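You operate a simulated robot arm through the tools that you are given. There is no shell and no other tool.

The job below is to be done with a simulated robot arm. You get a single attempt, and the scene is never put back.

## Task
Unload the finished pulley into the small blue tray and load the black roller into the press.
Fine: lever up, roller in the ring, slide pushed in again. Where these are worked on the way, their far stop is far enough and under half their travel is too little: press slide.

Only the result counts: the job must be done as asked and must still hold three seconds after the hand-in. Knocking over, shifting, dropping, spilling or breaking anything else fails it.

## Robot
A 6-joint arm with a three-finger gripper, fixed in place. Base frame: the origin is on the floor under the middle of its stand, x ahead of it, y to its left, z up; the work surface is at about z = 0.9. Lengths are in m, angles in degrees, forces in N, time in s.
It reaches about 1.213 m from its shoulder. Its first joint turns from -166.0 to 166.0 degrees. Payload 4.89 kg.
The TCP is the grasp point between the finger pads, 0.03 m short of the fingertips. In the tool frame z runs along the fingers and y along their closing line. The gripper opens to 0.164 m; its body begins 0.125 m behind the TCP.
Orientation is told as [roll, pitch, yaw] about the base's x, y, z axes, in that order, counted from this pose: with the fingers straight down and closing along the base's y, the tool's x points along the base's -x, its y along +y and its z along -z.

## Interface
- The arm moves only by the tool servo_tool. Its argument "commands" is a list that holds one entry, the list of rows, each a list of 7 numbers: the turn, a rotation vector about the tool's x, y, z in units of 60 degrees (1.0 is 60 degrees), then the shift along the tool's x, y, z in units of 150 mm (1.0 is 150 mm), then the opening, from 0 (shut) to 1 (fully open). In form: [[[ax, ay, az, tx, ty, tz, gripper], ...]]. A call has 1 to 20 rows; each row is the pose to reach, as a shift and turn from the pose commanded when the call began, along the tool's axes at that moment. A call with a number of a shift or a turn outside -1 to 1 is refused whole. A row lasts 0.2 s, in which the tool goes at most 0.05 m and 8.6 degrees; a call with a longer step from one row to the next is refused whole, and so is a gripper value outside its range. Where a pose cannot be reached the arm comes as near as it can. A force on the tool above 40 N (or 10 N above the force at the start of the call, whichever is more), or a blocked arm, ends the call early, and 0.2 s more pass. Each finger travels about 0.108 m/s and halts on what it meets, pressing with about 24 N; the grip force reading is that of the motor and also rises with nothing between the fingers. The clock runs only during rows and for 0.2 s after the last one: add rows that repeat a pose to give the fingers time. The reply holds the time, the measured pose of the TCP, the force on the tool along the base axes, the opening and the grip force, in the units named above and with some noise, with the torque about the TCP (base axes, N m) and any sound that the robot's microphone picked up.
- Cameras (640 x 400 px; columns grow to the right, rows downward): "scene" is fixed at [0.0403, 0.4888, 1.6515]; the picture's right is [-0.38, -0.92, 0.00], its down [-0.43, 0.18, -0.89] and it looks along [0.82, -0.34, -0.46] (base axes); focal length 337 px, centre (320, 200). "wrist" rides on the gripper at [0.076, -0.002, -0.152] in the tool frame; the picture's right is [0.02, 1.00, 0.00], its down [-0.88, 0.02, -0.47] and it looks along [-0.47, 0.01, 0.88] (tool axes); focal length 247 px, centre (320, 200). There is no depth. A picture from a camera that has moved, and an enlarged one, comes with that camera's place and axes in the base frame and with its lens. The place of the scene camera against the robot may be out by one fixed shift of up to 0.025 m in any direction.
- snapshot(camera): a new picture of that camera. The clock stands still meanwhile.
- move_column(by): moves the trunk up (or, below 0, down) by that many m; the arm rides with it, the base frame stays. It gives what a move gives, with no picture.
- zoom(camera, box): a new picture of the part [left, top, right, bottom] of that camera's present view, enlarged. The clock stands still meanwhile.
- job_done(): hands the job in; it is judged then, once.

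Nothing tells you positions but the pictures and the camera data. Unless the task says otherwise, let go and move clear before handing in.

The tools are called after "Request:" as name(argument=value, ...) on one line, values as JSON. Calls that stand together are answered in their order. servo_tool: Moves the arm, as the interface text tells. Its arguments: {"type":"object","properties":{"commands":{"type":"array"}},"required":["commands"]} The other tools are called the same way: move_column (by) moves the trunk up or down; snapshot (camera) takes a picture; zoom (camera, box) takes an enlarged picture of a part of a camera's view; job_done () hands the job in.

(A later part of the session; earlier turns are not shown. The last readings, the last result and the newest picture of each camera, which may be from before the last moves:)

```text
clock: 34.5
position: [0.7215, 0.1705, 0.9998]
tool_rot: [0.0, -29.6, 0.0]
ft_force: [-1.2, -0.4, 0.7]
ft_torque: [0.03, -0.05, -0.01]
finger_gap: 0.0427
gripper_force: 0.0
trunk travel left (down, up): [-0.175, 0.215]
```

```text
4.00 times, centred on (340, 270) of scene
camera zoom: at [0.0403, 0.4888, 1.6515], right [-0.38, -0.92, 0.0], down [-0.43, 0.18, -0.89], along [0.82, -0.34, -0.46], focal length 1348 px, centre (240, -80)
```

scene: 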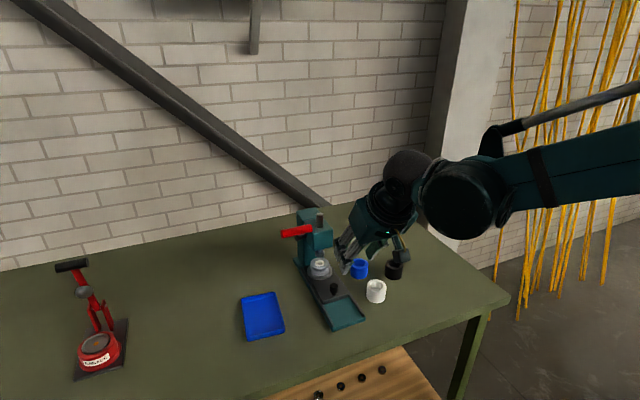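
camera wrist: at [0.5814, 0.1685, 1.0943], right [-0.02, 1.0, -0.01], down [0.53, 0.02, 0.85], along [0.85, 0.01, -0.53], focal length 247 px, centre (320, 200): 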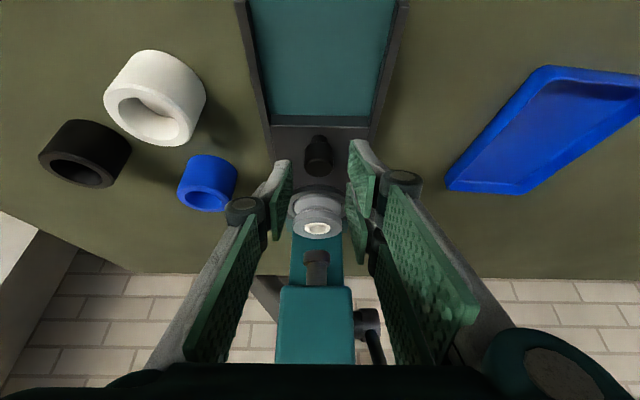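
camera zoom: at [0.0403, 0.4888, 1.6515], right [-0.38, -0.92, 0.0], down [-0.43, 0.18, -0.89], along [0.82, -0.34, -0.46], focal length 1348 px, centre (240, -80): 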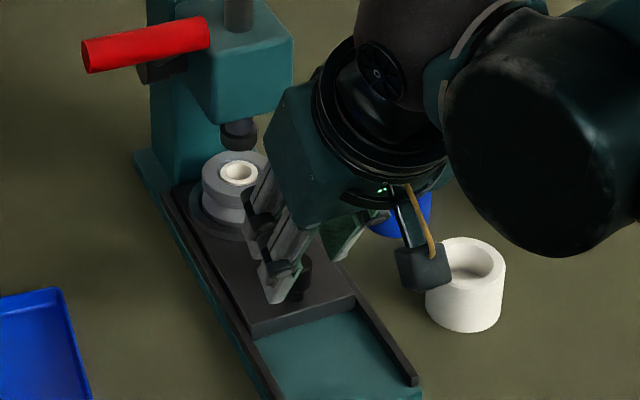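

Request:
zoom(camera="wrist", box=[250, 110, 390, 200])

```text
4.44 times, centred on (320, 155) of wrist
camera zoom: at [0.5814, 0.1685, 1.0943], right [-0.02, 1.0, -0.01], down [0.53, 0.02, 0.85], along [0.85, 0.01, -0.53], focal length 1098 px, centre (320, 400)
```

zoom: 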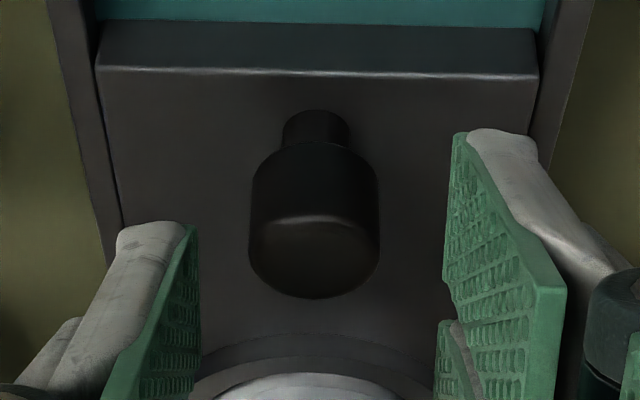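

Measurements converge: slide top z≈0.938, knob top at (0.733, 0.169, 0.968). I'll advance another 15 mm and close on the knob.

Request:
servo_tool(commands=[[[0, 0, 0, 0, -0.005, 0.05, 0.26], [0, 0, 0, 0, -0.01, 0.1, 0.26], [0, 0, 0, 0, -0.01, 0.1, 0.18], [0, 0, 0, 0, -0.01, 0.1, 0.1], [0, 0, 0, 0, -0.01, 0.1, 0.0], [0, 0, 0, 0, -0.01, 0.1, 0.0]]])

Request:
zoom(camera="wrist", box=[250, 110, 390, 200])

```text
clock: 35.9
position: [0.7305, 0.17, 0.9858]
tool_rot: [0.0, -29.6, -0.1]
ft_force: [-2.0, 19.4, -0.4]
ft_torque: [0.54, 0.12, 0.19]
finger_gap: 0.0245
gripper_force: 44.9
trunk travel left (down, up): [-0.175, 0.215]
```

```text
4.44 times, centred on (320, 155) of wrist
camera zoom: at [0.5902, 0.1672, 1.0801], right [-0.02, 1.0, -0.01], down [0.53, 0.02, 0.85], along [0.85, 0.01, -0.53], focal length 1098 px, centre (320, 400)
```

zoom: 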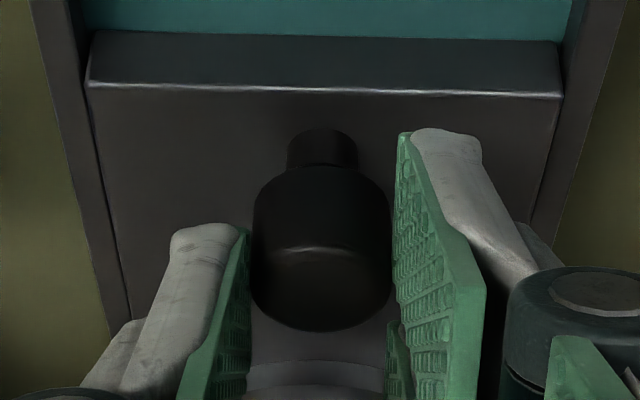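

The knob is gripped (gap 0.0245). I'll relieve the lateral bias slightly and start pulling the slide out along −x by 2 cm, watching forces.

Request:
servo_tool(commands=[[[0, 0, 0, 0, 0.007, 0, 0], [0, 0, 0, 0.029, 0.007, -0.0165, 0], [0, 0, 0, 0.058, 0.007, -0.033, 0], [0, 0, 0, 0.087, 0.007, -0.0495, 0], [0, 0, 0, 0.116, 0.007, -0.066, 0]]])

Request:
zoom(camera="wrist", box=[240, 20, 400, 200])

```text
clock: 37.0
position: [0.7093, 0.1702, 0.9846]
tool_rot: [0.0, -29.5, 0.1]
ft_force: [-1.2, 26.5, -12.5]
ft_torque: [0.73, -0.51, 0.23]
finger_gap: 0.0247
gripper_force: 45.1
trunk travel left (down, up): [-0.175, 0.215]
```

```text
2.22 times, centred on (320, 110) of wrist
camera zoom: at [0.5701, 0.1673, 1.0803], right [-0.02, 1.0, -0.01], down [0.53, 0.02, 0.85], along [0.85, 0.01, -0.53], focal length 549 px, centre (320, 400)
```

zoom: 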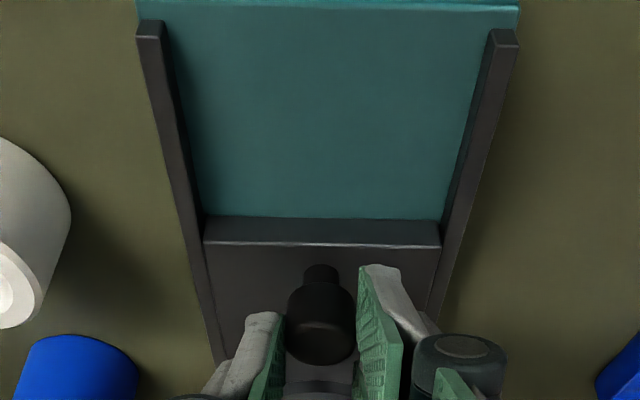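

The slide is moving with the knob. There's a sideways load of ~26 N; I'll test a small +y shift to relieve it before continuing.

Request:
servo_tool(commands=[[[0, 0, 0, 0, 0.007, 0, 0], [0, 0, 0, 0, 0.014, 0, 0]]])

```text
clock: 37.6
position: [0.7108, 0.17, 0.985]
tool_rot: [-0.2, -29.5, 0.0]
ft_force: [-2.4, -5.8, -20.5]
ft_torque: [-0.27, 0.5, -0.14]
finger_gap: 0.0246
gripper_force: 44.8
trunk travel left (down, up): [-0.175, 0.215]
```

Lateral load is now near zero. Continuing to pull out another 4 cm, with 1 mm lower height to ease the vertical load.

Request:
servo_tool(commands=[[[0, 0, 0, 0.004, -0.002, 0.006, 0], [0, 0, 0, 0.033, -0.002, -0.0105, 0], [0, 0, 0, 0.062, -0.002, -0.027, 0], [0, 0, 0, 0.091, -0.002, -0.0435, 0], [0, 0, 0, 0.12, -0.002, -0.06, 0], [0, 0, 0, 0.149, -0.002, -0.0765, 0], [0, 0, 0, 0.178, -0.002, -0.093, 0], [0, 0, 0, 0.207, -0.002, -0.1095, 0], [0, 0, 0, 0.235, -0.002, -0.126, 0]]])

Request:
snapshot(camera="wrist")

Request:
zoom(camera="scene", box=[270, 200, 390, 330])

```text
clock: 39.6
position: [0.6701, 0.1692, 0.9846]
tool_rot: [0.1, -29.5, -0.1]
ft_force: [0.8, -37.8, 5.1]
ft_torque: [-0.97, -0.76, -0.37]
finger_gap: 0.0243
gripper_force: 45.2
trunk travel left (down, up): [-0.175, 0.215]
```

```text
taken
camera wrist: at [0.5294, 0.1676, 1.0802], right [-0.02, 1.0, -0.01], down [0.53, 0.02, 0.85], along [0.85, 0.01, -0.53], focal length 247 px, centre (320, 200)
```

wrist: 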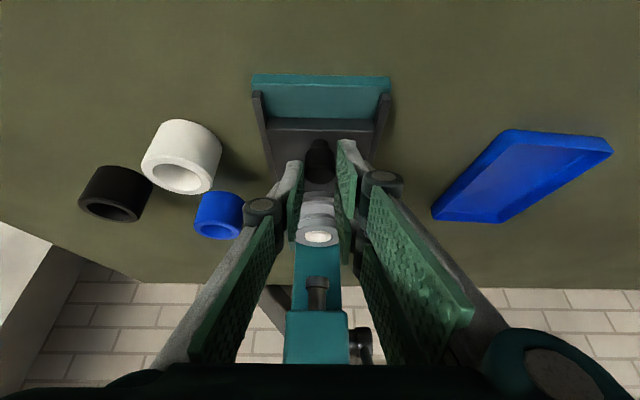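

```text
3.08 times, centred on (330, 265) of scene
camera zoom: at [0.0403, 0.4888, 1.6515], right [-0.38, -0.92, 0.0], down [-0.43, 0.18, -0.89], along [0.82, -0.34, -0.46], focal length 1037 px, centre (289, 0)
```

zoom: 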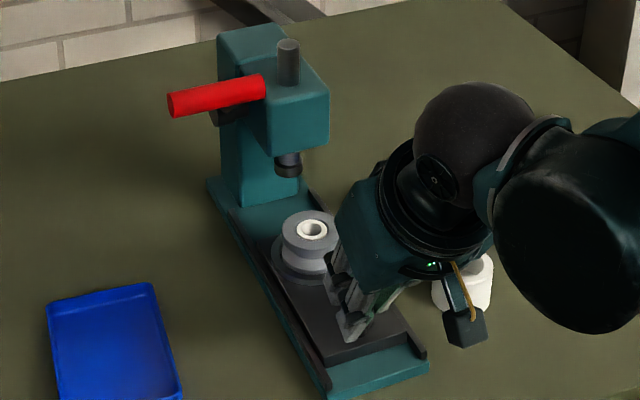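

The slide is ~6 cm out; there's a sideways load of −38 N, so the track isn't exactly along x. I'll relieve with a −y shift first.

Request:
servo_tool(commands=[[[0, 0, 0, 0, -0.007, 0, 0], [0, 0, 0, 0, -0.014, 0, 0]]])

```text
clock: 40.2
position: [0.6699, 0.1694, 0.9842]
tool_rot: [0.0, -29.6, 0.1]
ft_force: [-1.1, -15.7, 18.4]
ft_torque: [-0.32, 0.6, -0.1]
finger_gap: 0.0242
gripper_force: 45.2
trunk travel left (down, up): [-0.175, 0.215]
```

Request:
servo_tool(commands=[[[0, 0, 0, -0.003, -0.007, -0.006, 0], [0, 0, 0, 0.026, -0.009, -0.0225, 0], [0, 0, 0, 0.055, -0.011, -0.039, 0], [0, 0, 0, 0.084, -0.012, -0.0555, 0], [0, 0, 0, 0.113, -0.014, -0.072, 0]]])

Request:
zoom(camera="wrist", box=[240, 60, 400, 200])

```text
clock: 41.3
position: [0.6549, 0.1699, 0.9853]
tool_rot: [0.2, -29.4, 0.0]
ft_force: [-1.9, 11.8, -29.1]
ft_torque: [0.29, 0.37, 0.12]
finger_gap: 0.0247
gripper_force: 44.8
trunk travel left (down, up): [-0.175, 0.215]
stopped in row 5: the force on the tool passed its limit at 41 N (the readings are from after the stop); the commanded pose is now the measured one
```

```text
2.86 times, centred on (320, 130) of wrist
camera zoom: at [0.5139, 0.1669, 1.0808], right [-0.02, 1.0, -0.01], down [0.54, 0.02, 0.84], along [0.84, 0.01, -0.54], focal length 706 px, centre (320, 400)
```

zoom: 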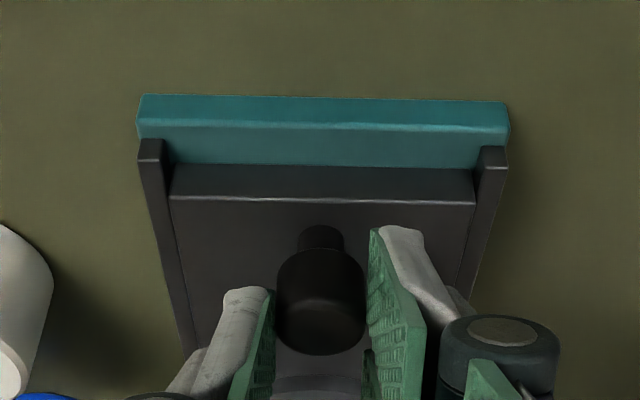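

The stop came from vertical bind (about −29 N in z), not from the end of travel. I'll drop 0.7 mm and keep pulling gently.

Request:
servo_tool(commands=[[[0, 0, 0, 0.0023, 0.003, 0.004, 0], [0, 0, 0, 0.0023, 0.003, 0.004, 0]]])

Request:
servo_tool(commands=[[[0, 0, 0, 0.015, 0, -0.008, 0], [0, 0, 0, 0.03, 0, -0.0165, 0], [0, 0, 0, 0.045, 0, -0.025, 0], [0, 0, 0, 0.058, 0, -0.033, 0]]])

```text
clock: 41.9
position: [0.6539, 0.1694, 0.9845]
tool_rot: [0.2, -29.4, 0.0]
ft_force: [-1.3, 9.9, -23.3]
ft_torque: [0.28, 0.76, 0.1]
finger_gap: 0.0244
gripper_force: 44.8
trunk travel left (down, up): [-0.175, 0.215]
```

```text
clock: 42.9
position: [0.6439, 0.1694, 0.9859]
tool_rot: [0.2, -29.5, 0.1]
ft_force: [1.2, 8.4, 3.8]
ft_torque: [0.13, 0.24, 0.11]
finger_gap: 0.0243
gripper_force: 45.2
trunk travel left (down, up): [-0.175, 0.215]
```

Request:
zoom(camera="wrist", box=[240, 60, 400, 200])

Request:
zoom(camera="scene", box=[270, 200, 390, 330])

```text
2.86 times, centred on (320, 130) of wrist
camera zoom: at [0.5036, 0.1669, 1.0805], right [-0.02, 1.0, -0.01], down [0.53, 0.02, 0.85], along [0.85, 0.01, -0.53], focal length 706 px, centre (320, 400)
```

zoom: 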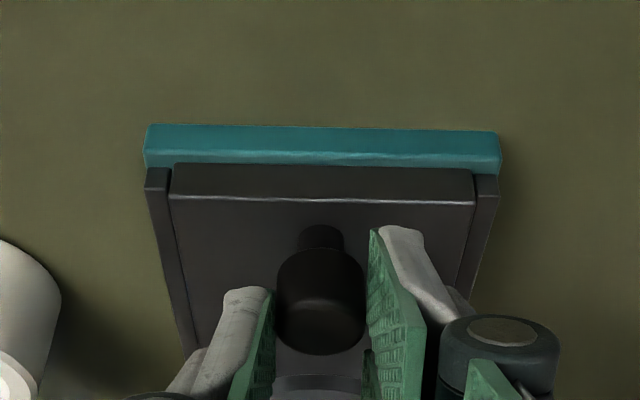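

```text
3.08 times, centred on (330, 265) of scene
camera zoom: at [0.0403, 0.4888, 1.6515], right [-0.38, -0.92, 0.0], down [-0.43, 0.18, -0.89], along [0.82, -0.34, -0.46], focal length 1037 px, centre (289, 0)
```

zoom: 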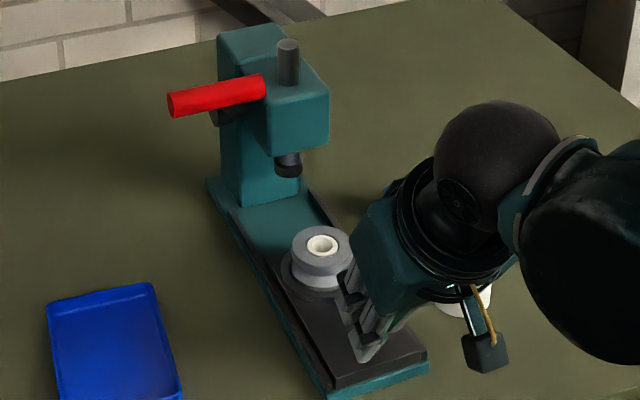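

The slide front is now flush with the rail ends and the pulley is clear of the head. I'll probe a few mm further for the end stop.

Request:
servo_tool(commands=[[[0, 0, 0, 0.012, 0, -0.0066, 0], [0, 0, 0, 0.023, 0, -0.013, 0], [0, 0, 0, 0.035, 0, -0.02, 0]]])

Request:
zoom(camera="wrist", box=[240, 60, 400, 200])

```text
clock: 43.7
position: [0.6379, 0.1698, 0.9858]
tool_rot: [0.2, -29.4, 0.0]
ft_force: [0.5, 10.8, -12.1]
ft_torque: [0.29, -0.21, 0.14]
finger_gap: 0.0242
gripper_force: 45.1
trunk travel left (down, up): [-0.175, 0.215]
```

```text
2.86 times, centred on (320, 130) of wrist
camera zoom: at [0.497, 0.1669, 1.0807], right [-0.02, 1.0, -0.01], down [0.53, 0.02, 0.84], along [0.84, 0.01, -0.53], focal length 706 px, centre (320, 400)
```

zoom: 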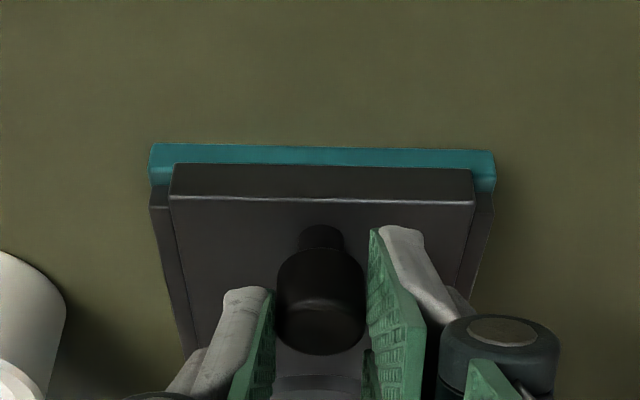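

Still no stop at 9 cm; continuing gently.

Request:
servo_tool(commands=[[[0, 0, 0, 0.014, 0, -0.006, 0], [0, 0, 0, 0.028, 0, -0.0135, 0], [0, 0, 0, 0.042, 0, -0.021, 0], [0, 0, 0, 0.056, 0, -0.029, 0], [0, 0, 0, 0.07, 0, -0.037, 0]]])

Request:
zoom(camera="wrist", box=[240, 60, 400, 200])

Request:
zoom(camera="scene", box=[270, 200, 390, 330])

```text
clock: 44.9
position: [0.6247, 0.1704, 0.9855]
tool_rot: [0.2, -29.6, 0.1]
ft_force: [-0.7, 6.0, 0.3]
ft_torque: [0.16, 0.66, 0.03]
finger_gap: 0.0241
gripper_force: 44.8
trunk travel left (down, up): [-0.175, 0.215]
```

```text
2.86 times, centred on (320, 130) of wrist
camera zoom: at [0.4855, 0.1669, 1.0806], right [-0.02, 1.0, -0.01], down [0.53, 0.02, 0.85], along [0.85, 0.01, -0.53], focal length 706 px, centre (320, 400)
```

zoom: 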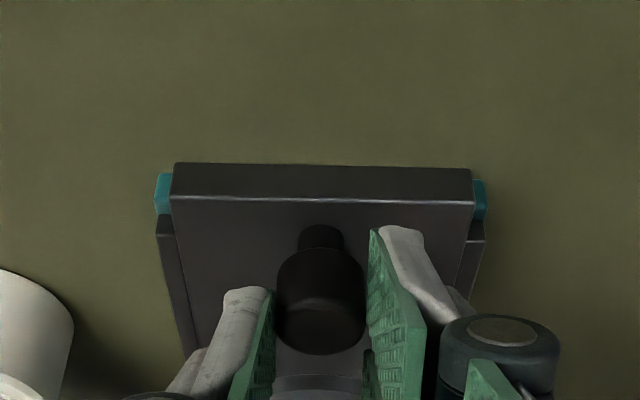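

```text
3.08 times, centred on (330, 265) of scene
camera zoom: at [0.0403, 0.4888, 1.6515], right [-0.38, -0.92, 0.0], down [-0.43, 0.18, -0.89], along [0.82, -0.34, -0.46], focal length 1037 px, centre (289, 0)
```

zoom: 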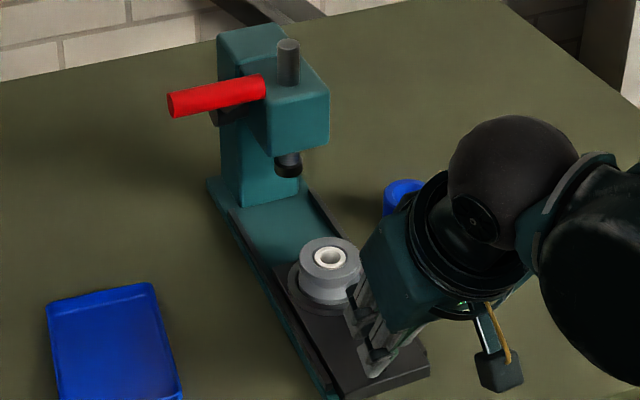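

Request:
servo_tool(commands=[[[0, 0, 0, 0.014, 0, -0.008, 0], [0, 0, 0, 0.028, 0, -0.016, 0], [0, 0, 0, 0.042, 0, -0.024, 0], [0, 0, 0, 0.056, 0, -0.032, 0]]])

Request:
zoom(camera="scene", box=[270, 200, 390, 330])

```text
clock: 45.9
position: [0.6159, 0.1703, 0.9851]
tool_rot: [0.3, -29.4, 0.0]
ft_force: [0.3, 7.6, -13.5]
ft_torque: [0.24, -0.08, 0.04]
finger_gap: 0.0242
gripper_force: 44.6
trunk travel left (down, up): [-0.175, 0.215]
```

```text
3.08 times, centred on (330, 265) of scene
camera zoom: at [0.0403, 0.4888, 1.6515], right [-0.38, -0.92, 0.0], down [-0.43, 0.18, -0.89], along [0.82, -0.34, -0.46], focal length 1037 px, centre (289, 0)
```

zoom: 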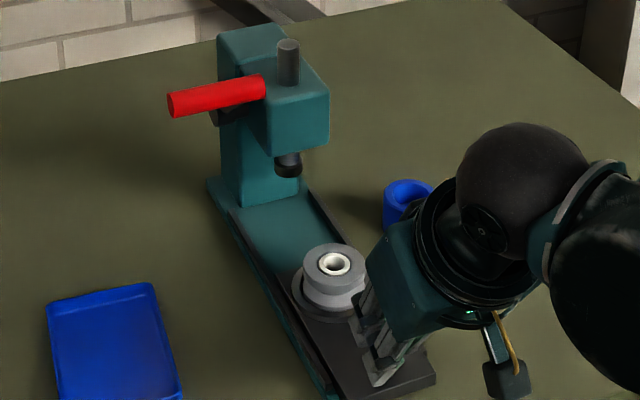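

Request:
servo_tool(commands=[[[0, 0, 0, 0.015, 0, -0.006, 0], [0, 0, 0, 0.03, 0, -0.014, 0], [0, 0, 0, 0.045, 0, -0.022, 0], [0, 0, 0, 0.059, 0, -0.03, 0]]])

Request:
zoom(camera="wrist", box=[240, 60, 400, 200])

```text
clock: 46.8
position: [0.6113, 0.1696, 0.9869]
tool_rot: [0.2, -29.7, -0.1]
ft_force: [11.3, 1.8, -11.1]
ft_torque: [0.29, -0.29, -0.07]
finger_gap: 0.0235
gripper_force: 45.2
trunk travel left (down, up): [-0.175, 0.215]
stopped in row 4: the force on the tool passed its limit at 42 N (the readings are from after the stop); the commanded pose is now the measured one
```

```text
2.86 times, centred on (320, 130) of wrist
camera zoom: at [0.4704, 0.1664, 1.0808], right [-0.02, 1.0, -0.01], down [0.53, 0.02, 0.85], along [0.85, 0.01, -0.53], focal length 706 px, centre (320, 400)
```

zoom: 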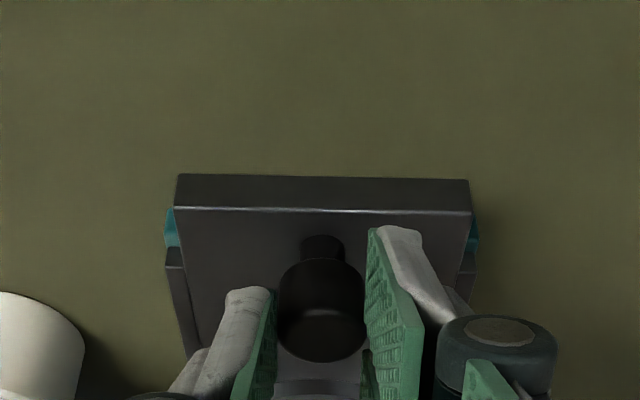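

That's the far stop of the slide (x resistance). Now I release the knob and back off along the tool axis.

Request:
servo_tool(commands=[[[0, 0, 0, 0, 0, 0, 0.1], [0, 0, 0, 0, 0, 0, 0.2], [0, 0, 0, 0, 0, 0, 0.26], [0, 0, 0, 0, 0, -0.1, 0.26], [0, 0, 0, 0, 0, -0.25, 0.26], [0, 0, 0, 0, 0, -0.45, 0.3], [0, 0, 0, 0, 0, -0.7, 0.4], [0, 0, 0, 0, 0, -0.95, 0.5]]])

Request:
snapshot(camera="wrist")

Request:
zoom(camera="scene", box=[260, 200, 420, 330])

```text
clock: 48.6
position: [0.5399, 0.1701, 1.1109]
tool_rot: [0.1, -29.5, 0.0]
ft_force: [2.3, 1.1, 0.1]
ft_torque: [-0.1, 0.21, -0.07]
finger_gap: 0.082
gripper_force: 0.1
trunk travel left (down, up): [-0.175, 0.215]
```

```text
taken
camera wrist: at [0.3987, 0.167, 1.2054], right [-0.02, 1.0, -0.01], down [0.53, 0.02, 0.85], along [0.85, 0.01, -0.53], focal length 247 px, centre (320, 200)
```

wrist: 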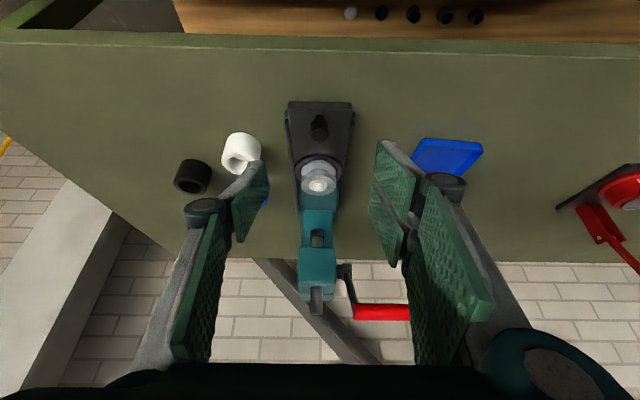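

```text
3.08 times, centred on (340, 265) of scene
camera zoom: at [0.0403, 0.4888, 1.6515], right [-0.38, -0.92, 0.0], down [-0.43, 0.18, -0.89], along [0.82, -0.34, -0.46], focal length 1037 px, centre (258, 0)
```

zoom: 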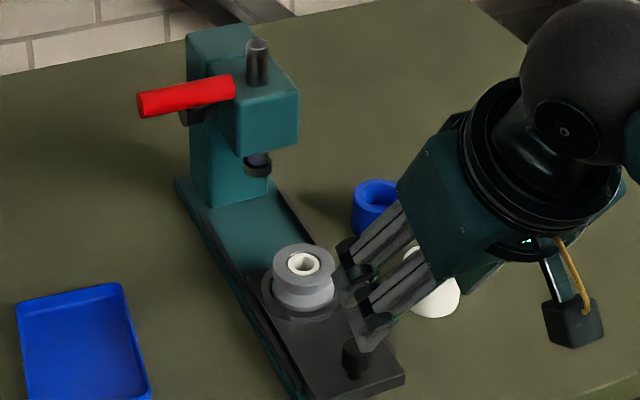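

The slide is out and the pulley stands clear of the ram. Zooming in to measure the pulley and ring.

Request:
zoom(camera="wrist", box=[270, 90, 370, 210])

Request:
zoom(camera="scene", box=[315, 255, 375, 325])

```text
3.33 times, centred on (320, 150) of wrist
camera zoom: at [0.3987, 0.167, 1.2054], right [-0.02, 1.0, -0.01], down [0.53, 0.02, 0.85], along [0.85, 0.01, -0.53], focal length 823 px, centre (320, 367)
```

zoom: 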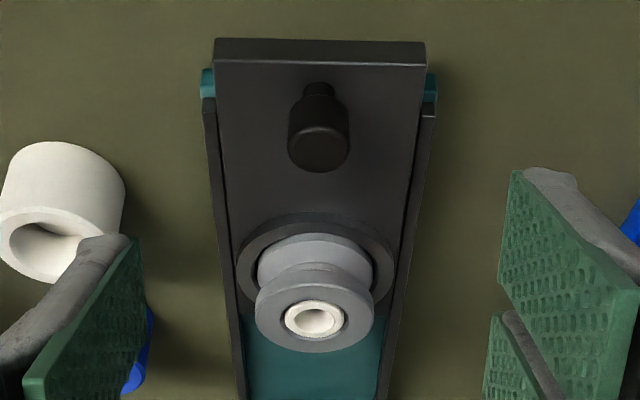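

```text
5.71 times, centred on (345, 290) of scene
camera zoom: at [0.0403, 0.4888, 1.6515], right [-0.38, -0.92, 0.0], down [-0.43, 0.18, -0.89], along [0.82, -0.34, -0.46], focal length 1925 px, centre (177, -314)
```

zoom: 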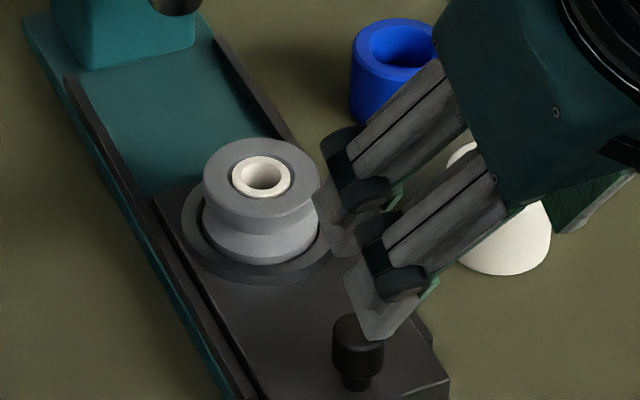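

The pulley (Ø≈0.055 m) stands at about (0.711, 0.168), top z≈0.981, in a low ring on the slide. I'll move to a pre-grasp above it with a 20° tilt and re-measure.

Request:
servo_tool(commands=[[[0, 0.03, 0, -0.1, 0, 0.08, 0.5], [0, 0.06, 0, -0.22, 0, 0.18, 0.5], [0, 0.09, 0, -0.34, -0.005, 0.29, 0.53], [0, 0.12, 0, -0.46, -0.01, 0.4, 0.55], [0, 0.158, 0, -0.58, -0.013, 0.5, 0.55], [0, 0.158, 0, -0.675, -0.013, 0.58, 0.55]]])

Request:
snapshot(camera="wrist")

Request:
zoom(camera="scene", box=[270, 190, 400, 320])

```text
clock: 50.0
position: [0.67, 0.1669, 1.0833]
tool_rot: [0.2, -20.2, 0.1]
ft_force: [-0.6, -0.3, 0.0]
ft_torque: [0.0, -0.1, -0.02]
finger_gap: 0.0901
gripper_force: 0.1
trunk travel left (down, up): [-0.175, 0.215]
```

```text
taken
camera wrist: at [0.5472, 0.1647, 1.2013], right [-0.02, 1.0, 0.0], down [0.66, 0.02, 0.75], along [0.75, 0.01, -0.66], focal length 247 px, centre (320, 200)
```

wrist: 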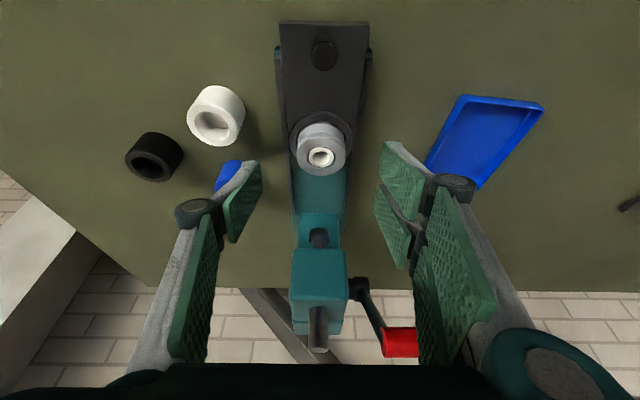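

```text
3.08 times, centred on (335, 255) of scene
camera zoom: at [0.0403, 0.4888, 1.6515], right [-0.38, -0.92, 0.0], down [-0.43, 0.18, -0.89], along [0.82, -0.34, -0.46], focal length 1037 px, centre (274, 31)
```

zoom: 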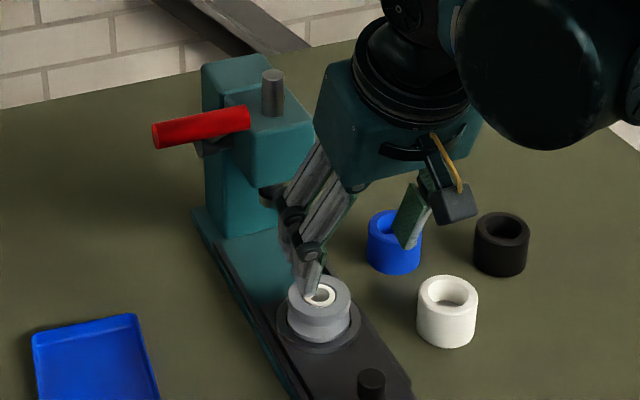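

Request:
zoom(camera="wrist", box=[270, 90, 370, 190])

```text
4.00 times, centred on (320, 140) of wrist
camera zoom: at [0.5472, 0.1647, 1.2013], right [-0.02, 1.0, 0.0], down [0.66, 0.02, 0.75], along [0.75, 0.01, -0.66], focal length 988 px, centre (320, 440)
```

zoom: 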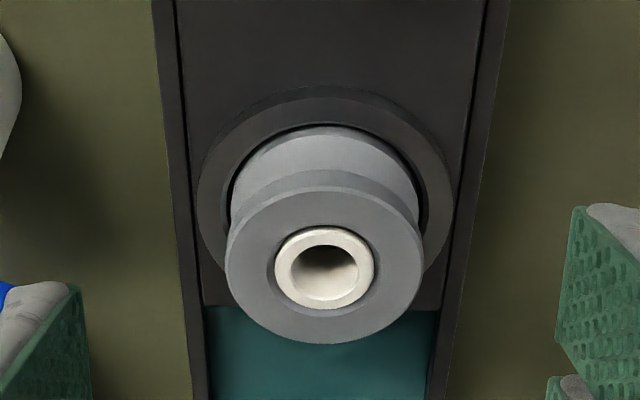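

Calibrating with the known knob grip, I get slide top z≈0.934, pulley centre ≈(0.7235, 0.168), top ≈0.977. I'll advance to 4 cm short of the grasp and check alignment.

Request:
servo_tool(commands=[[[0, 0, 0, -0.02, 0, 0.11, 0.55], [0, 0, 0, -0.04, 0, 0.22, 0.55], [0, 0, 0, -0.06, 0.005, 0.33, 0.55], [0, 0, 0, -0.0747, 0.005, 0.438, 0.55]]])

Request:
snapshot(camera="wrist")

Request:
zoom(camera="wrist", box=[230, 90, 410, 210])

Request:
zoom(camera="scene", box=[290, 220, 390, 320])

```text
clock: 51.0
position: [0.7038, 0.1684, 1.028]
tool_rot: [0.2, -20.2, 0.0]
ft_force: [-0.3, -0.3, 0.6]
ft_torque: [-0.01, -0.07, 0.0]
finger_gap: 0.0902
gripper_force: 0.2
trunk travel left (down, up): [-0.175, 0.215]
```

```text
taken
camera wrist: at [0.5813, 0.1644, 1.1438], right [-0.02, 1.0, 0.0], down [0.66, 0.02, 0.75], along [0.75, 0.01, -0.66], focal length 247 px, centre (320, 200)
```

wrist: 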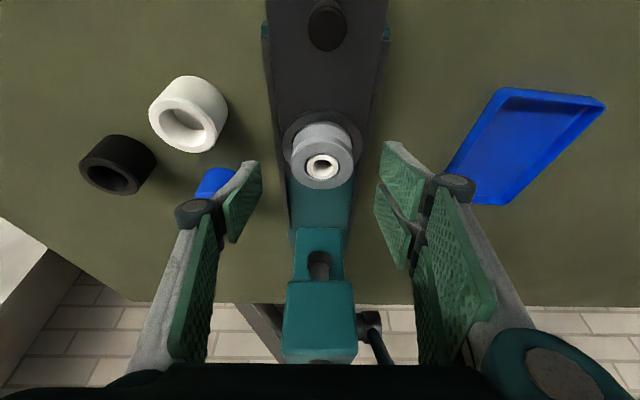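

```text
3.33 times, centred on (320, 150) of wrist
camera zoom: at [0.5813, 0.1644, 1.1438], right [-0.02, 1.0, 0.0], down [0.66, 0.02, 0.75], along [0.75, 0.01, -0.66], focal length 823 px, centre (320, 367)
```

zoom: 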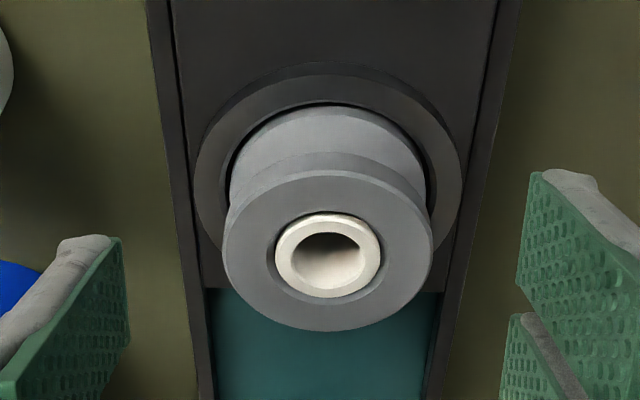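

```text
4.00 times, centred on (340, 270) of scene
camera zoom: at [0.0403, 0.4888, 1.6515], right [-0.38, -0.92, 0.0], down [-0.43, 0.18, -0.89], along [0.82, -0.34, -0.46], focal length 1348 px, centre (240, -80)
```

zoom: 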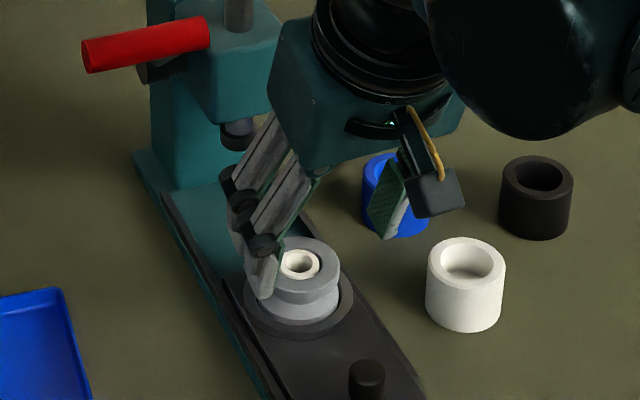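

Two views now agree: pulley top centre ≈(0.727, 0.168, 0.973). Descending the last 4.6 cm along the tool axis.

Request:
servo_tool(commands=[[[0, 0, 0, 0, 0, 0.08, 0.55], [0, 0, 0, 0, 0, 0.16, 0.55], [0, 0, 0, 0, 0, 0.24, 0.55], [0, 0, 0, -0.002, 0, 0.307, 0.55]]])

Request:
zoom(camera="wrist", box=[230, 90, 410, 210])

Request:
zoom(camera="scene", box=[300, 230, 380, 310])

```text
clock: 52.0
position: [0.7179, 0.1686, 0.984]
tool_rot: [0.2, -20.2, -0.1]
ft_force: [-0.5, -0.4, -0.9]
ft_torque: [0.02, -0.08, -0.01]
finger_gap: 0.0903
gripper_force: 0.2
trunk travel left (down, up): [-0.175, 0.215]
```

```text
3.33 times, centred on (320, 150) of wrist
camera zoom: at [0.5947, 0.1655, 1.1008], right [-0.02, 1.0, 0.0], down [0.66, 0.02, 0.75], along [0.75, 0.01, -0.66], focal length 823 px, centre (320, 367)
```

zoom: 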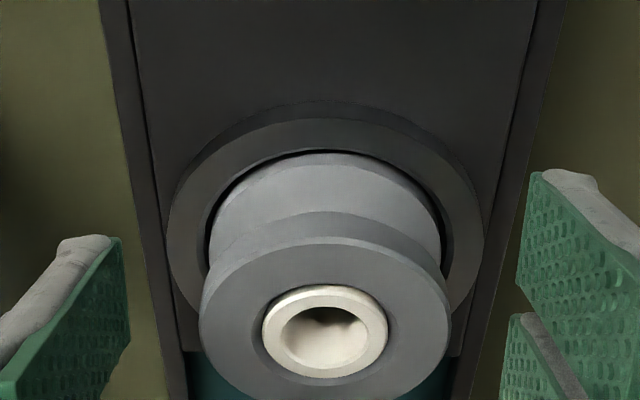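

```text
5.00 times, centred on (340, 270) of scene
camera zoom: at [0.0403, 0.4888, 1.6515], right [-0.38, -0.92, 0.0], down [-0.43, 0.18, -0.89], along [0.82, -0.34, -0.46], focal length 1684 px, centre (220, -150)
```

zoom: 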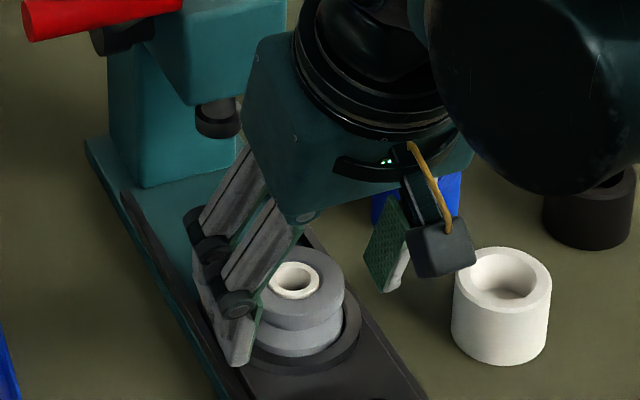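

The pulley is centred between the fingers. Closing the grip now.

Request:
servo_tool(commands=[[[0, 0, 0, -0.015, 0, 0, 0.5], [0, 0, 0, -0.015, 0, 0, 0.42], [0, 0, 0, -0.015, 0, 0, 0.36], [0, 0, 0, -0.015, 0, 0, 0.3], [0, 0, 0, -0.015, 0, 0, 0.2], [0, 0, 0, -0.015, 0, 0, 0.2]]])

Request:
zoom(camera="wrist", box=[230, 90, 410, 210])

```text
clock: 53.4
position: [0.7203, 0.1695, 0.9859]
tool_rot: [0.2, -20.2, 0.0]
ft_force: [0.8, 0.9, 0.0]
ft_torque: [0.01, -0.02, -0.03]
finger_gap: 0.0562
gripper_force: 23.8
trunk travel left (down, up): [-0.175, 0.215]
```

```text
3.33 times, centred on (320, 150) of wrist
camera zoom: at [0.5978, 0.1656, 1.1015], right [-0.02, 1.0, 0.0], down [0.66, 0.02, 0.75], along [0.75, 0.01, -0.66], focal length 823 px, centre (320, 367)
```

zoom: 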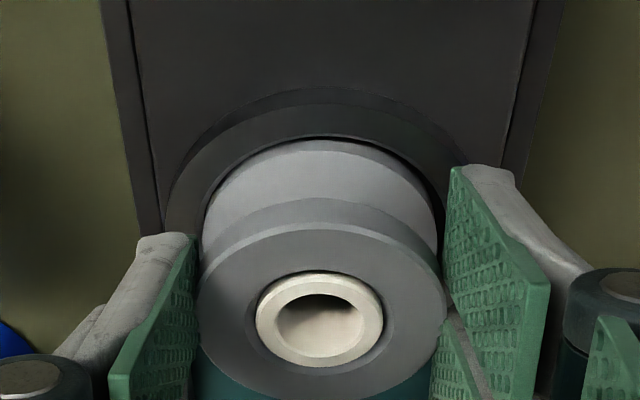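

The pulley is gripped (gap 0.056). Lifting straight up out of the ring, then backing away slightly.

Request:
servo_tool(commands=[[[0, 0, 0, 0, 0, 0, 0.1], [0, 0, 0, -0.023, 0, -0.0626, 0.1], [0, 0, 0, -0.046, 0, -0.125, 0.1], [0, 0, 0, -0.069, 0, -0.188, 0.1], [0, 0, 0, -0.092, 0, -0.25, 0.1], [0, 0, 0, -0.08, 0, -0.38, 0.1], [0, 0, 0, -0.07, 0, -0.52, 0.1]]])

Request:
snapshot(camera="wrist")

Request:
zoom(camera="scene", box=[270, 190, 400, 320])

```text
clock: 55.0
position: [0.7028, 0.1696, 1.0615]
tool_rot: [0.2, -20.2, 0.0]
ft_force: [0.5, -0.3, -2.1]
ft_torque: [-0.03, 0.15, 0.02]
finger_gap: 0.0563
gripper_force: 23.9
trunk travel left (down, up): [-0.175, 0.215]
```

```text
taken
camera wrist: at [0.5802, 0.1655, 1.1786], right [-0.02, 1.0, 0.0], down [0.66, 0.02, 0.75], along [0.75, 0.01, -0.66], focal length 247 px, centre (320, 200)
```

wrist: 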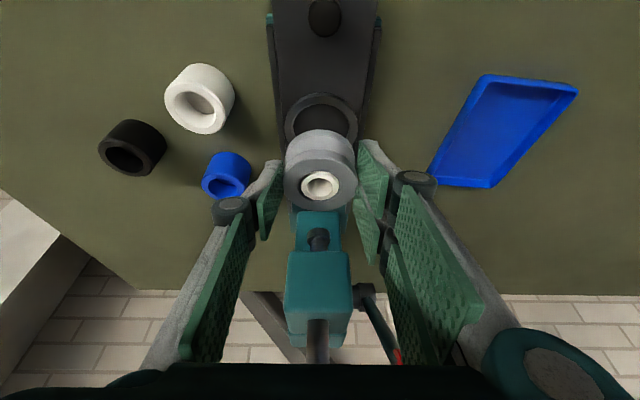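

```text
3.08 times, centred on (335, 255) of scene
camera zoom: at [0.0403, 0.4888, 1.6515], right [-0.38, -0.92, 0.0], down [-0.43, 0.18, -0.89], along [0.82, -0.34, -0.46], focal length 1037 px, centre (274, 31)
```

zoom: 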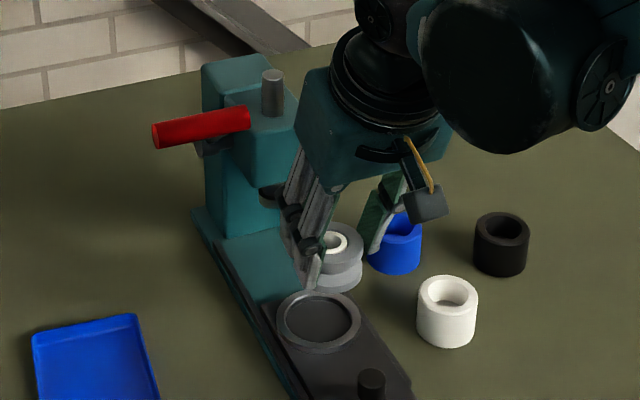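

The pulley is out of the ring. I'll back away from the press, raise, and move toward the tray side before turning the tool.

Request:
servo_tool(commands=[[[0, 0, 0, 0.153, 0, -0.163, 0.1], [0, 0, 0, 0.306, 0, -0.326, 0.1], [0, 0, 0, 0.363, 0.067, -0.56, 0.1], [0, 0, 0, 0.293, 0.2, -0.747, 0.1], [0, 0, 0, 0.236, 0.367, -0.904, 0.1], [0, 0, 0, 0.236, 0.533, -0.904, 0.1]]])

Request:
servo_tool(commands=[[[0.043, 0, 0.117, 0, 0.1, 0, 0.1], [0.086, 0, 0.235, 0, 0.2, 0, 0.1], [0.13, 0, 0.352, 0, 0.3, 0, 0.1], [0.173, 0, 0.47, 0, 0.4, 0, 0.1], [0.216, 0, 0.587, 0, 0.5, 0, 0.1], [0.259, 0, 0.704, 0, 0.6, 0, 0.1]]])

Request:
snapshot(camera="wrist")

Request:
snapshot(camera="scene")

```text
clock: 56.4
position: [0.6225, 0.246, 1.1822]
tool_rot: [0.2, -20.2, 0.1]
ft_force: [-0.9, -0.8, 0.0]
ft_torque: [0.12, -0.05, 0.05]
finger_gap: 0.0563
gripper_force: 24.4
trunk travel left (down, up): [-0.175, 0.215]
```

```text
clock: 57.8
position: [0.6239, 0.3349, 1.1787]
tool_rot: [0.1, -20.1, -45.1]
ft_force: [-1.1, 0.4, 0.0]
ft_torque: [0.12, -0.08, 0.1]
finger_gap: 0.0559
gripper_force: 24.1
trunk travel left (down, up): [-0.175, 0.215]
```

```text
taken
camera wrist: at [0.5363, 0.421, 1.2959], right [0.69, 0.72, 0.0], down [0.48, -0.46, 0.75], along [0.54, -0.52, -0.67], focal length 247 px, centre (320, 200)
```

wrist: 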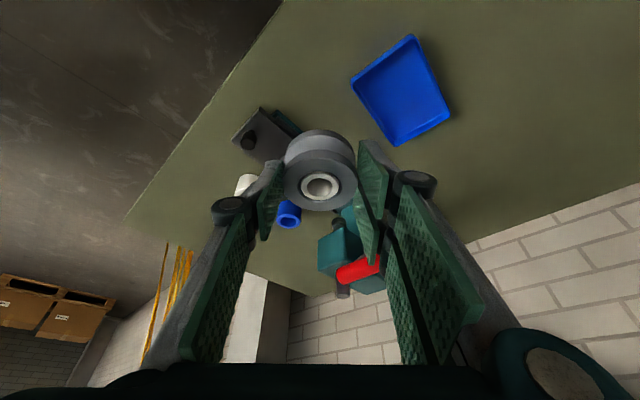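

```text
taken
```

scene: 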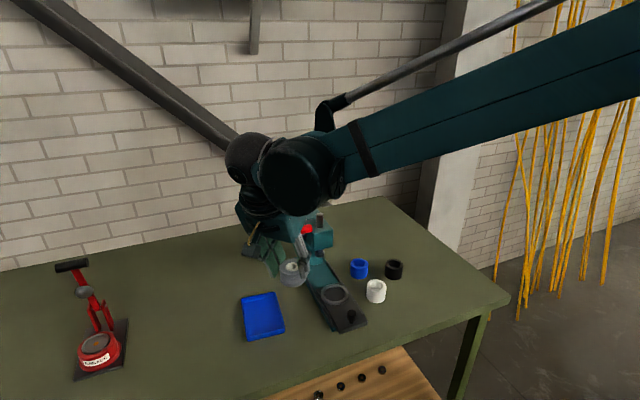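

The turning works. Completing the yaw to −90° so the fingers close along the tray's long side.

Request:
servo_tool(commands=[[[0.043, 0, 0.117, 0.04, 0.04, -0.015, 0.1], [0.086, 0, 0.235, 0.08, 0.08, -0.03, 0.1], [0.13, 0, 0.352, 0.12, 0.12, -0.045, 0.1], [0.173, 0, 0.47, 0.16, 0.16, -0.06, 0.1], [0.216, 0, 0.587, 0.19, 0.2, -0.07, 0.1], [0.259, 0, 0.704, 0.22, 0.236, -0.08, 0.1]]])

Request:
snapshot(camera="wrist")

Request:
snapshot(camera="scene")

```text
clock: 59.2
position: [0.6262, 0.3874, 1.1778]
tool_rot: [0.0, -20.0, -90.0]
ft_force: [0.2, -0.3, -0.5]
ft_torque: [0.05, -0.04, 0.07]
finger_gap: 0.0561
gripper_force: 23.7
trunk travel left (down, up): [-0.175, 0.215]
```

```text
taken
camera wrist: at [0.6256, 0.51, 1.2948], right [1.0, 0.02, -0.01], down [0.02, -0.67, 0.75], along [0.01, -0.75, -0.67], focal length 247 px, centre (320, 200)
```

wrist: 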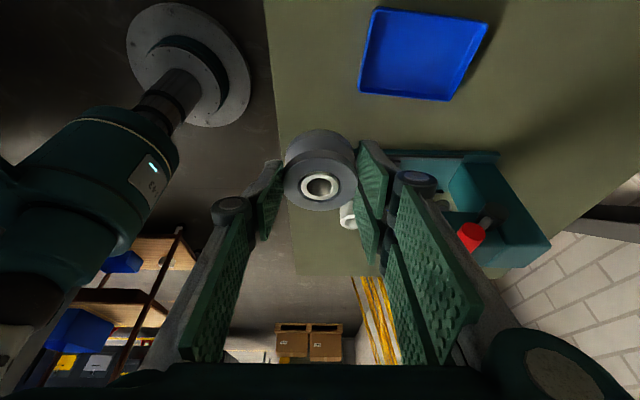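

```text
taken
```

scene: 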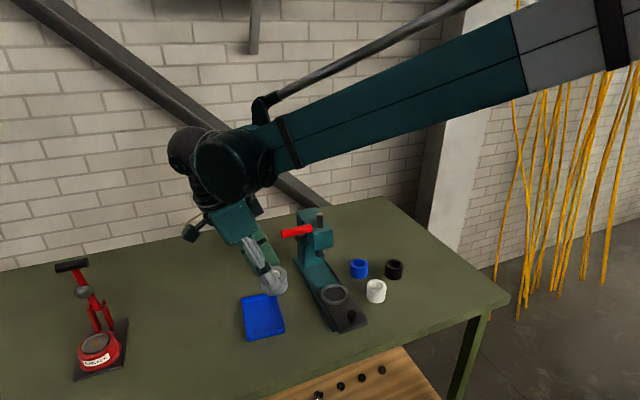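

Tray centre computes to (0.757, 0.385) in agreement with earlier, long side along x. Let me zoom to check the pulley in hand.

Request:
zoom(camera="wrist", box=[250, 110, 390, 230])

Request:
zoom(camera="scene", box=[225, 230, 325, 350])

```text
3.33 times, centred on (320, 170) of wrist
camera zoom: at [0.6256, 0.51, 1.2948], right [1.0, 0.02, -0.01], down [0.02, -0.67, 0.75], along [0.01, -0.75, -0.67], focal length 823 px, centre (320, 300)
```

zoom: 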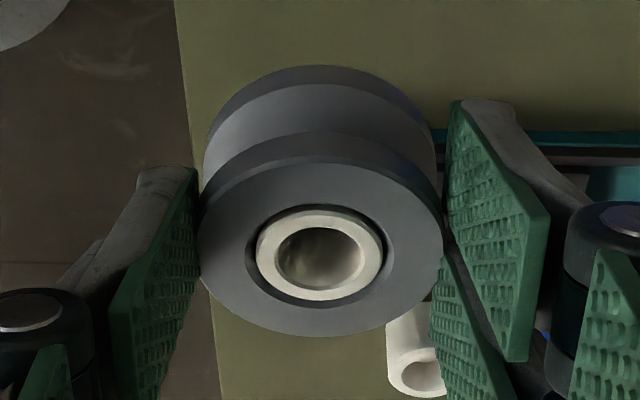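

```text
3.33 times, centred on (275, 290) of scene
camera zoom: at [0.0403, 0.4888, 1.6515], right [-0.38, -0.92, 0.0], down [-0.43, 0.18, -0.89], along [0.82, -0.34, -0.46], focal length 1123 px, centre (470, -100)
```

zoom: 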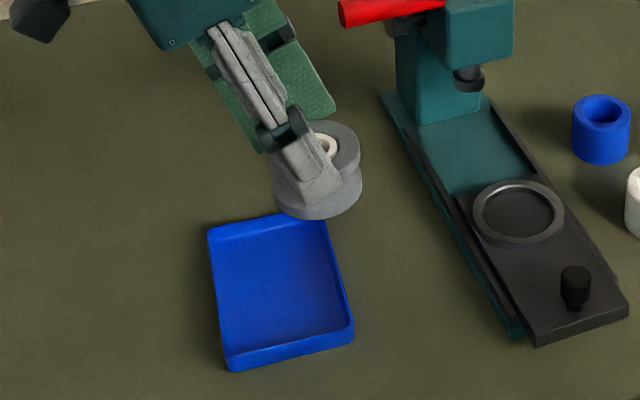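

Pulley is held upright. Moving above the tray centre and down to a safe height.

Request:
servo_tool(commands=[[[0, 0, 0, 0.02, 0.17, 0.04, 0.1], [0, 0, 0, 0.05, 0.35, 0.1, 0.1], [0, 0, 0, 0.1, 0.55, 0.22, 0.1], [0, 0, 0, 0.16, 0.72, 0.37, 0.1], [0, 0, 0, 0.22, 0.85, 0.53, 0.1], [0, 0, 0, 0.28, 0.873, 0.679, 0.1]]])

Request:
snapshot(camera="wrist")

Request:
zoom(camera="scene", box=[205, 220, 335, 350])

```text
clock: 60.6
position: [0.7568, 0.3898, 1.0681]
tool_rot: [0.1, -20.0, -89.9]
ft_force: [0.8, -0.6, -1.4]
ft_torque: [0.03, -0.02, 0.01]
finger_gap: 0.0561
gripper_force: 24.0
trunk travel left (down, up): [-0.175, 0.215]
```

```text
taken
camera wrist: at [0.7566, 0.513, 1.1845], right [1.0, 0.02, -0.01], down [0.02, -0.67, 0.75], along [0.01, -0.75, -0.67], focal length 247 px, centre (320, 200)
```

wrist: 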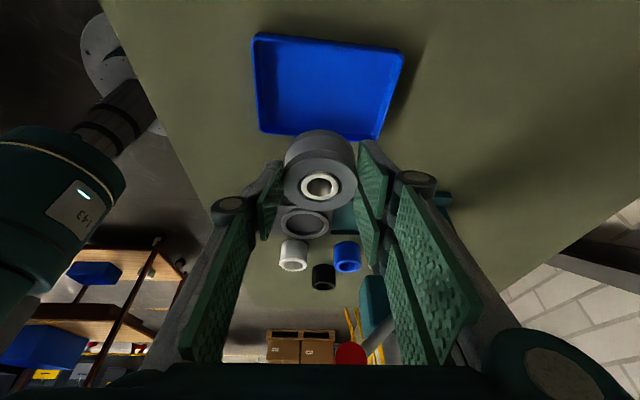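

```text
3.08 times, centred on (270, 285) of scene
camera zoom: at [0.0403, 0.4888, 1.6515], right [-0.38, -0.92, 0.0], down [-0.43, 0.18, -0.89], along [0.82, -0.34, -0.46], focal length 1037 px, centre (474, -62)
```

zoom: 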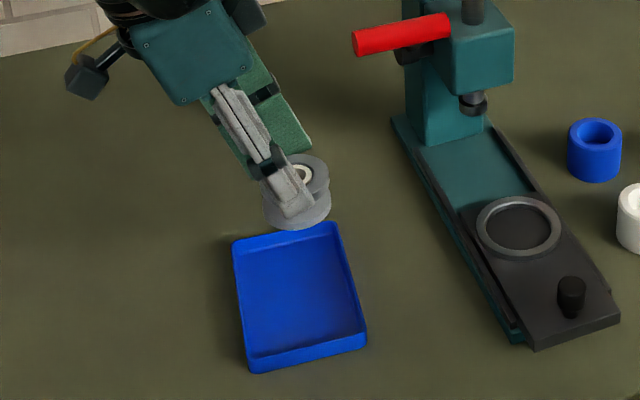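

Aligned over the tray. Descending to just above the tray floor.

Request:
servo_tool(commands=[[[0, 0, 0, 0.05, 0.01, 0.12, 0.1], [0, 0, 0, 0.1, 0.02, 0.25, 0.1], [0, 0, 0, 0.15, 0.02, 0.37, 0.1], [0, 0, 0, 0.2, 0.02, 0.49, 0.1], [0, 0, 0, 0.2375, 0.02, 0.595, 0.1]]])

Request:
zoom(camera="scene", box=[215, 250, 315, 350])

Request:
snapshot(camera="wrist")

```text
clock: 61.8
position: [0.76, 0.3959, 0.9702]
tool_rot: [0.0, -20.0, -89.9]
ft_force: [0.1, -0.5, -0.3]
ft_torque: [0.06, -0.02, -0.01]
finger_gap: 0.0562
gripper_force: 24.2
trunk travel left (down, up): [-0.175, 0.215]
```

```text
4.00 times, centred on (265, 300) of scene
camera zoom: at [0.0403, 0.4888, 1.6515], right [-0.38, -0.92, 0.0], down [-0.43, 0.18, -0.89], along [0.82, -0.34, -0.46], focal length 1348 px, centre (540, -200)
```

zoom: 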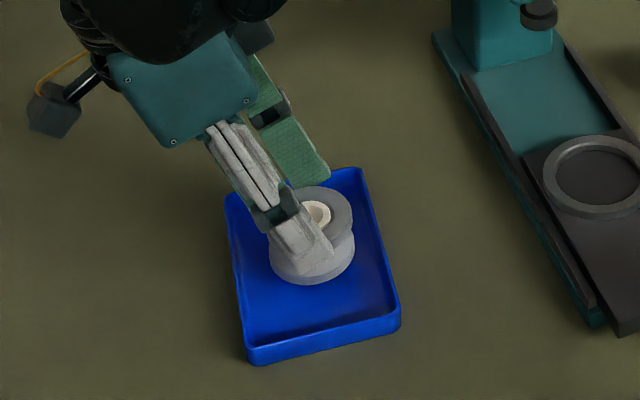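

```text
taken
camera wrist: at [0.759, 0.5188, 1.088], right [1.0, 0.02, -0.01], down [0.02, -0.67, 0.75], along [0.01, -0.75, -0.67], focal length 247 px, centre (320, 200)
```

wrist: 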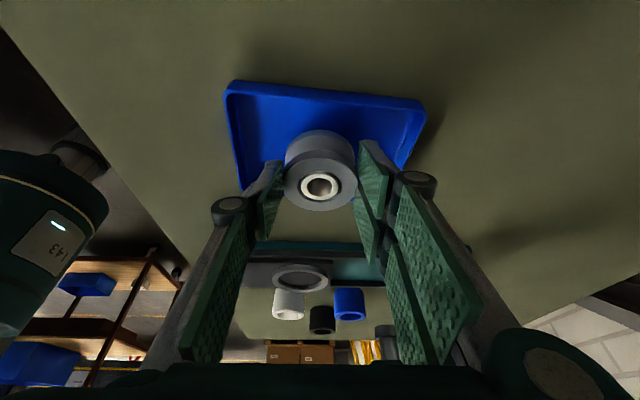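

Pulley is over the tray floor, a little above it. Lowering in small steps until contact.

Request:
servo_tool(commands=[[[0, 0, 0, 0.009, 0, 0.025, 0.1], [0, 0, 0, 0.018, 0, 0.05, 0.1], [0, 0, 0, 0.0228, 0, 0.0626, 0.1]]])

Request:
zoom(camera="scene", box=[225, 265, 305, 345])

```text
clock: 62.6
position: [0.7584, 0.3961, 0.9622]
tool_rot: [0.0, -20.0, -89.9]
ft_force: [0.9, -0.4, -0.8]
ft_torque: [0.02, -0.02, -0.02]
finger_gap: 0.0561
gripper_force: 23.6
trunk travel left (down, up): [-0.175, 0.215]
```

```text
5.00 times, centred on (265, 305) of scene
camera zoom: at [0.0403, 0.4888, 1.6515], right [-0.38, -0.92, 0.0], down [-0.43, 0.18, -0.89], along [0.82, -0.34, -0.46], focal length 1684 px, centre (595, -325)
```

zoom: 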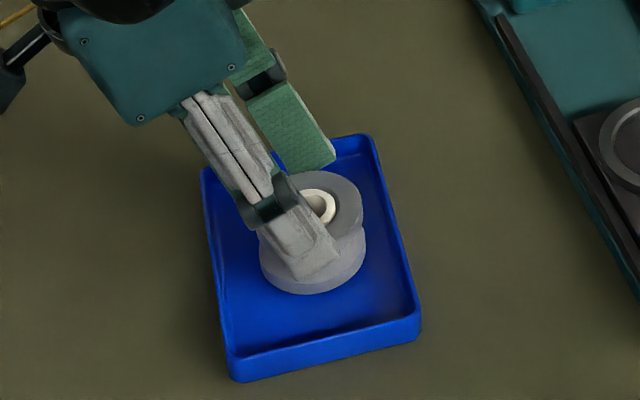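

Request:
servo_tool(commands=[[[0, 0, 0, 0.0046, 0, 0.0125, 0.1], [0, 0, 0, 0.0091, 0, 0.025, 0.1]]])

Request:
servo_tool(commands=[[[0, 0, 0, 0.0046, 0, 0.0125, 0.1]]])

```text
clock: 63.2
position: [0.758, 0.3937, 0.9568]
tool_rot: [0.0, -20.1, -89.9]
ft_force: [1.0, 5.2, 18.5]
ft_torque: [-0.08, -0.04, 0.03]
finger_gap: 0.0565
gripper_force: 24.6
trunk travel left (down, up): [-0.175, 0.215]
```

```text
clock: 63.6
position: [0.7577, 0.3942, 0.956]
tool_rot: [0.0, -19.9, -89.9]
ft_force: [1.2, 3.7, 19.9]
ft_torque: [-0.11, -0.03, 0.01]
finger_gap: 0.0562
gripper_force: 23.9
trunk travel left (down, up): [-0.175, 0.215]
```

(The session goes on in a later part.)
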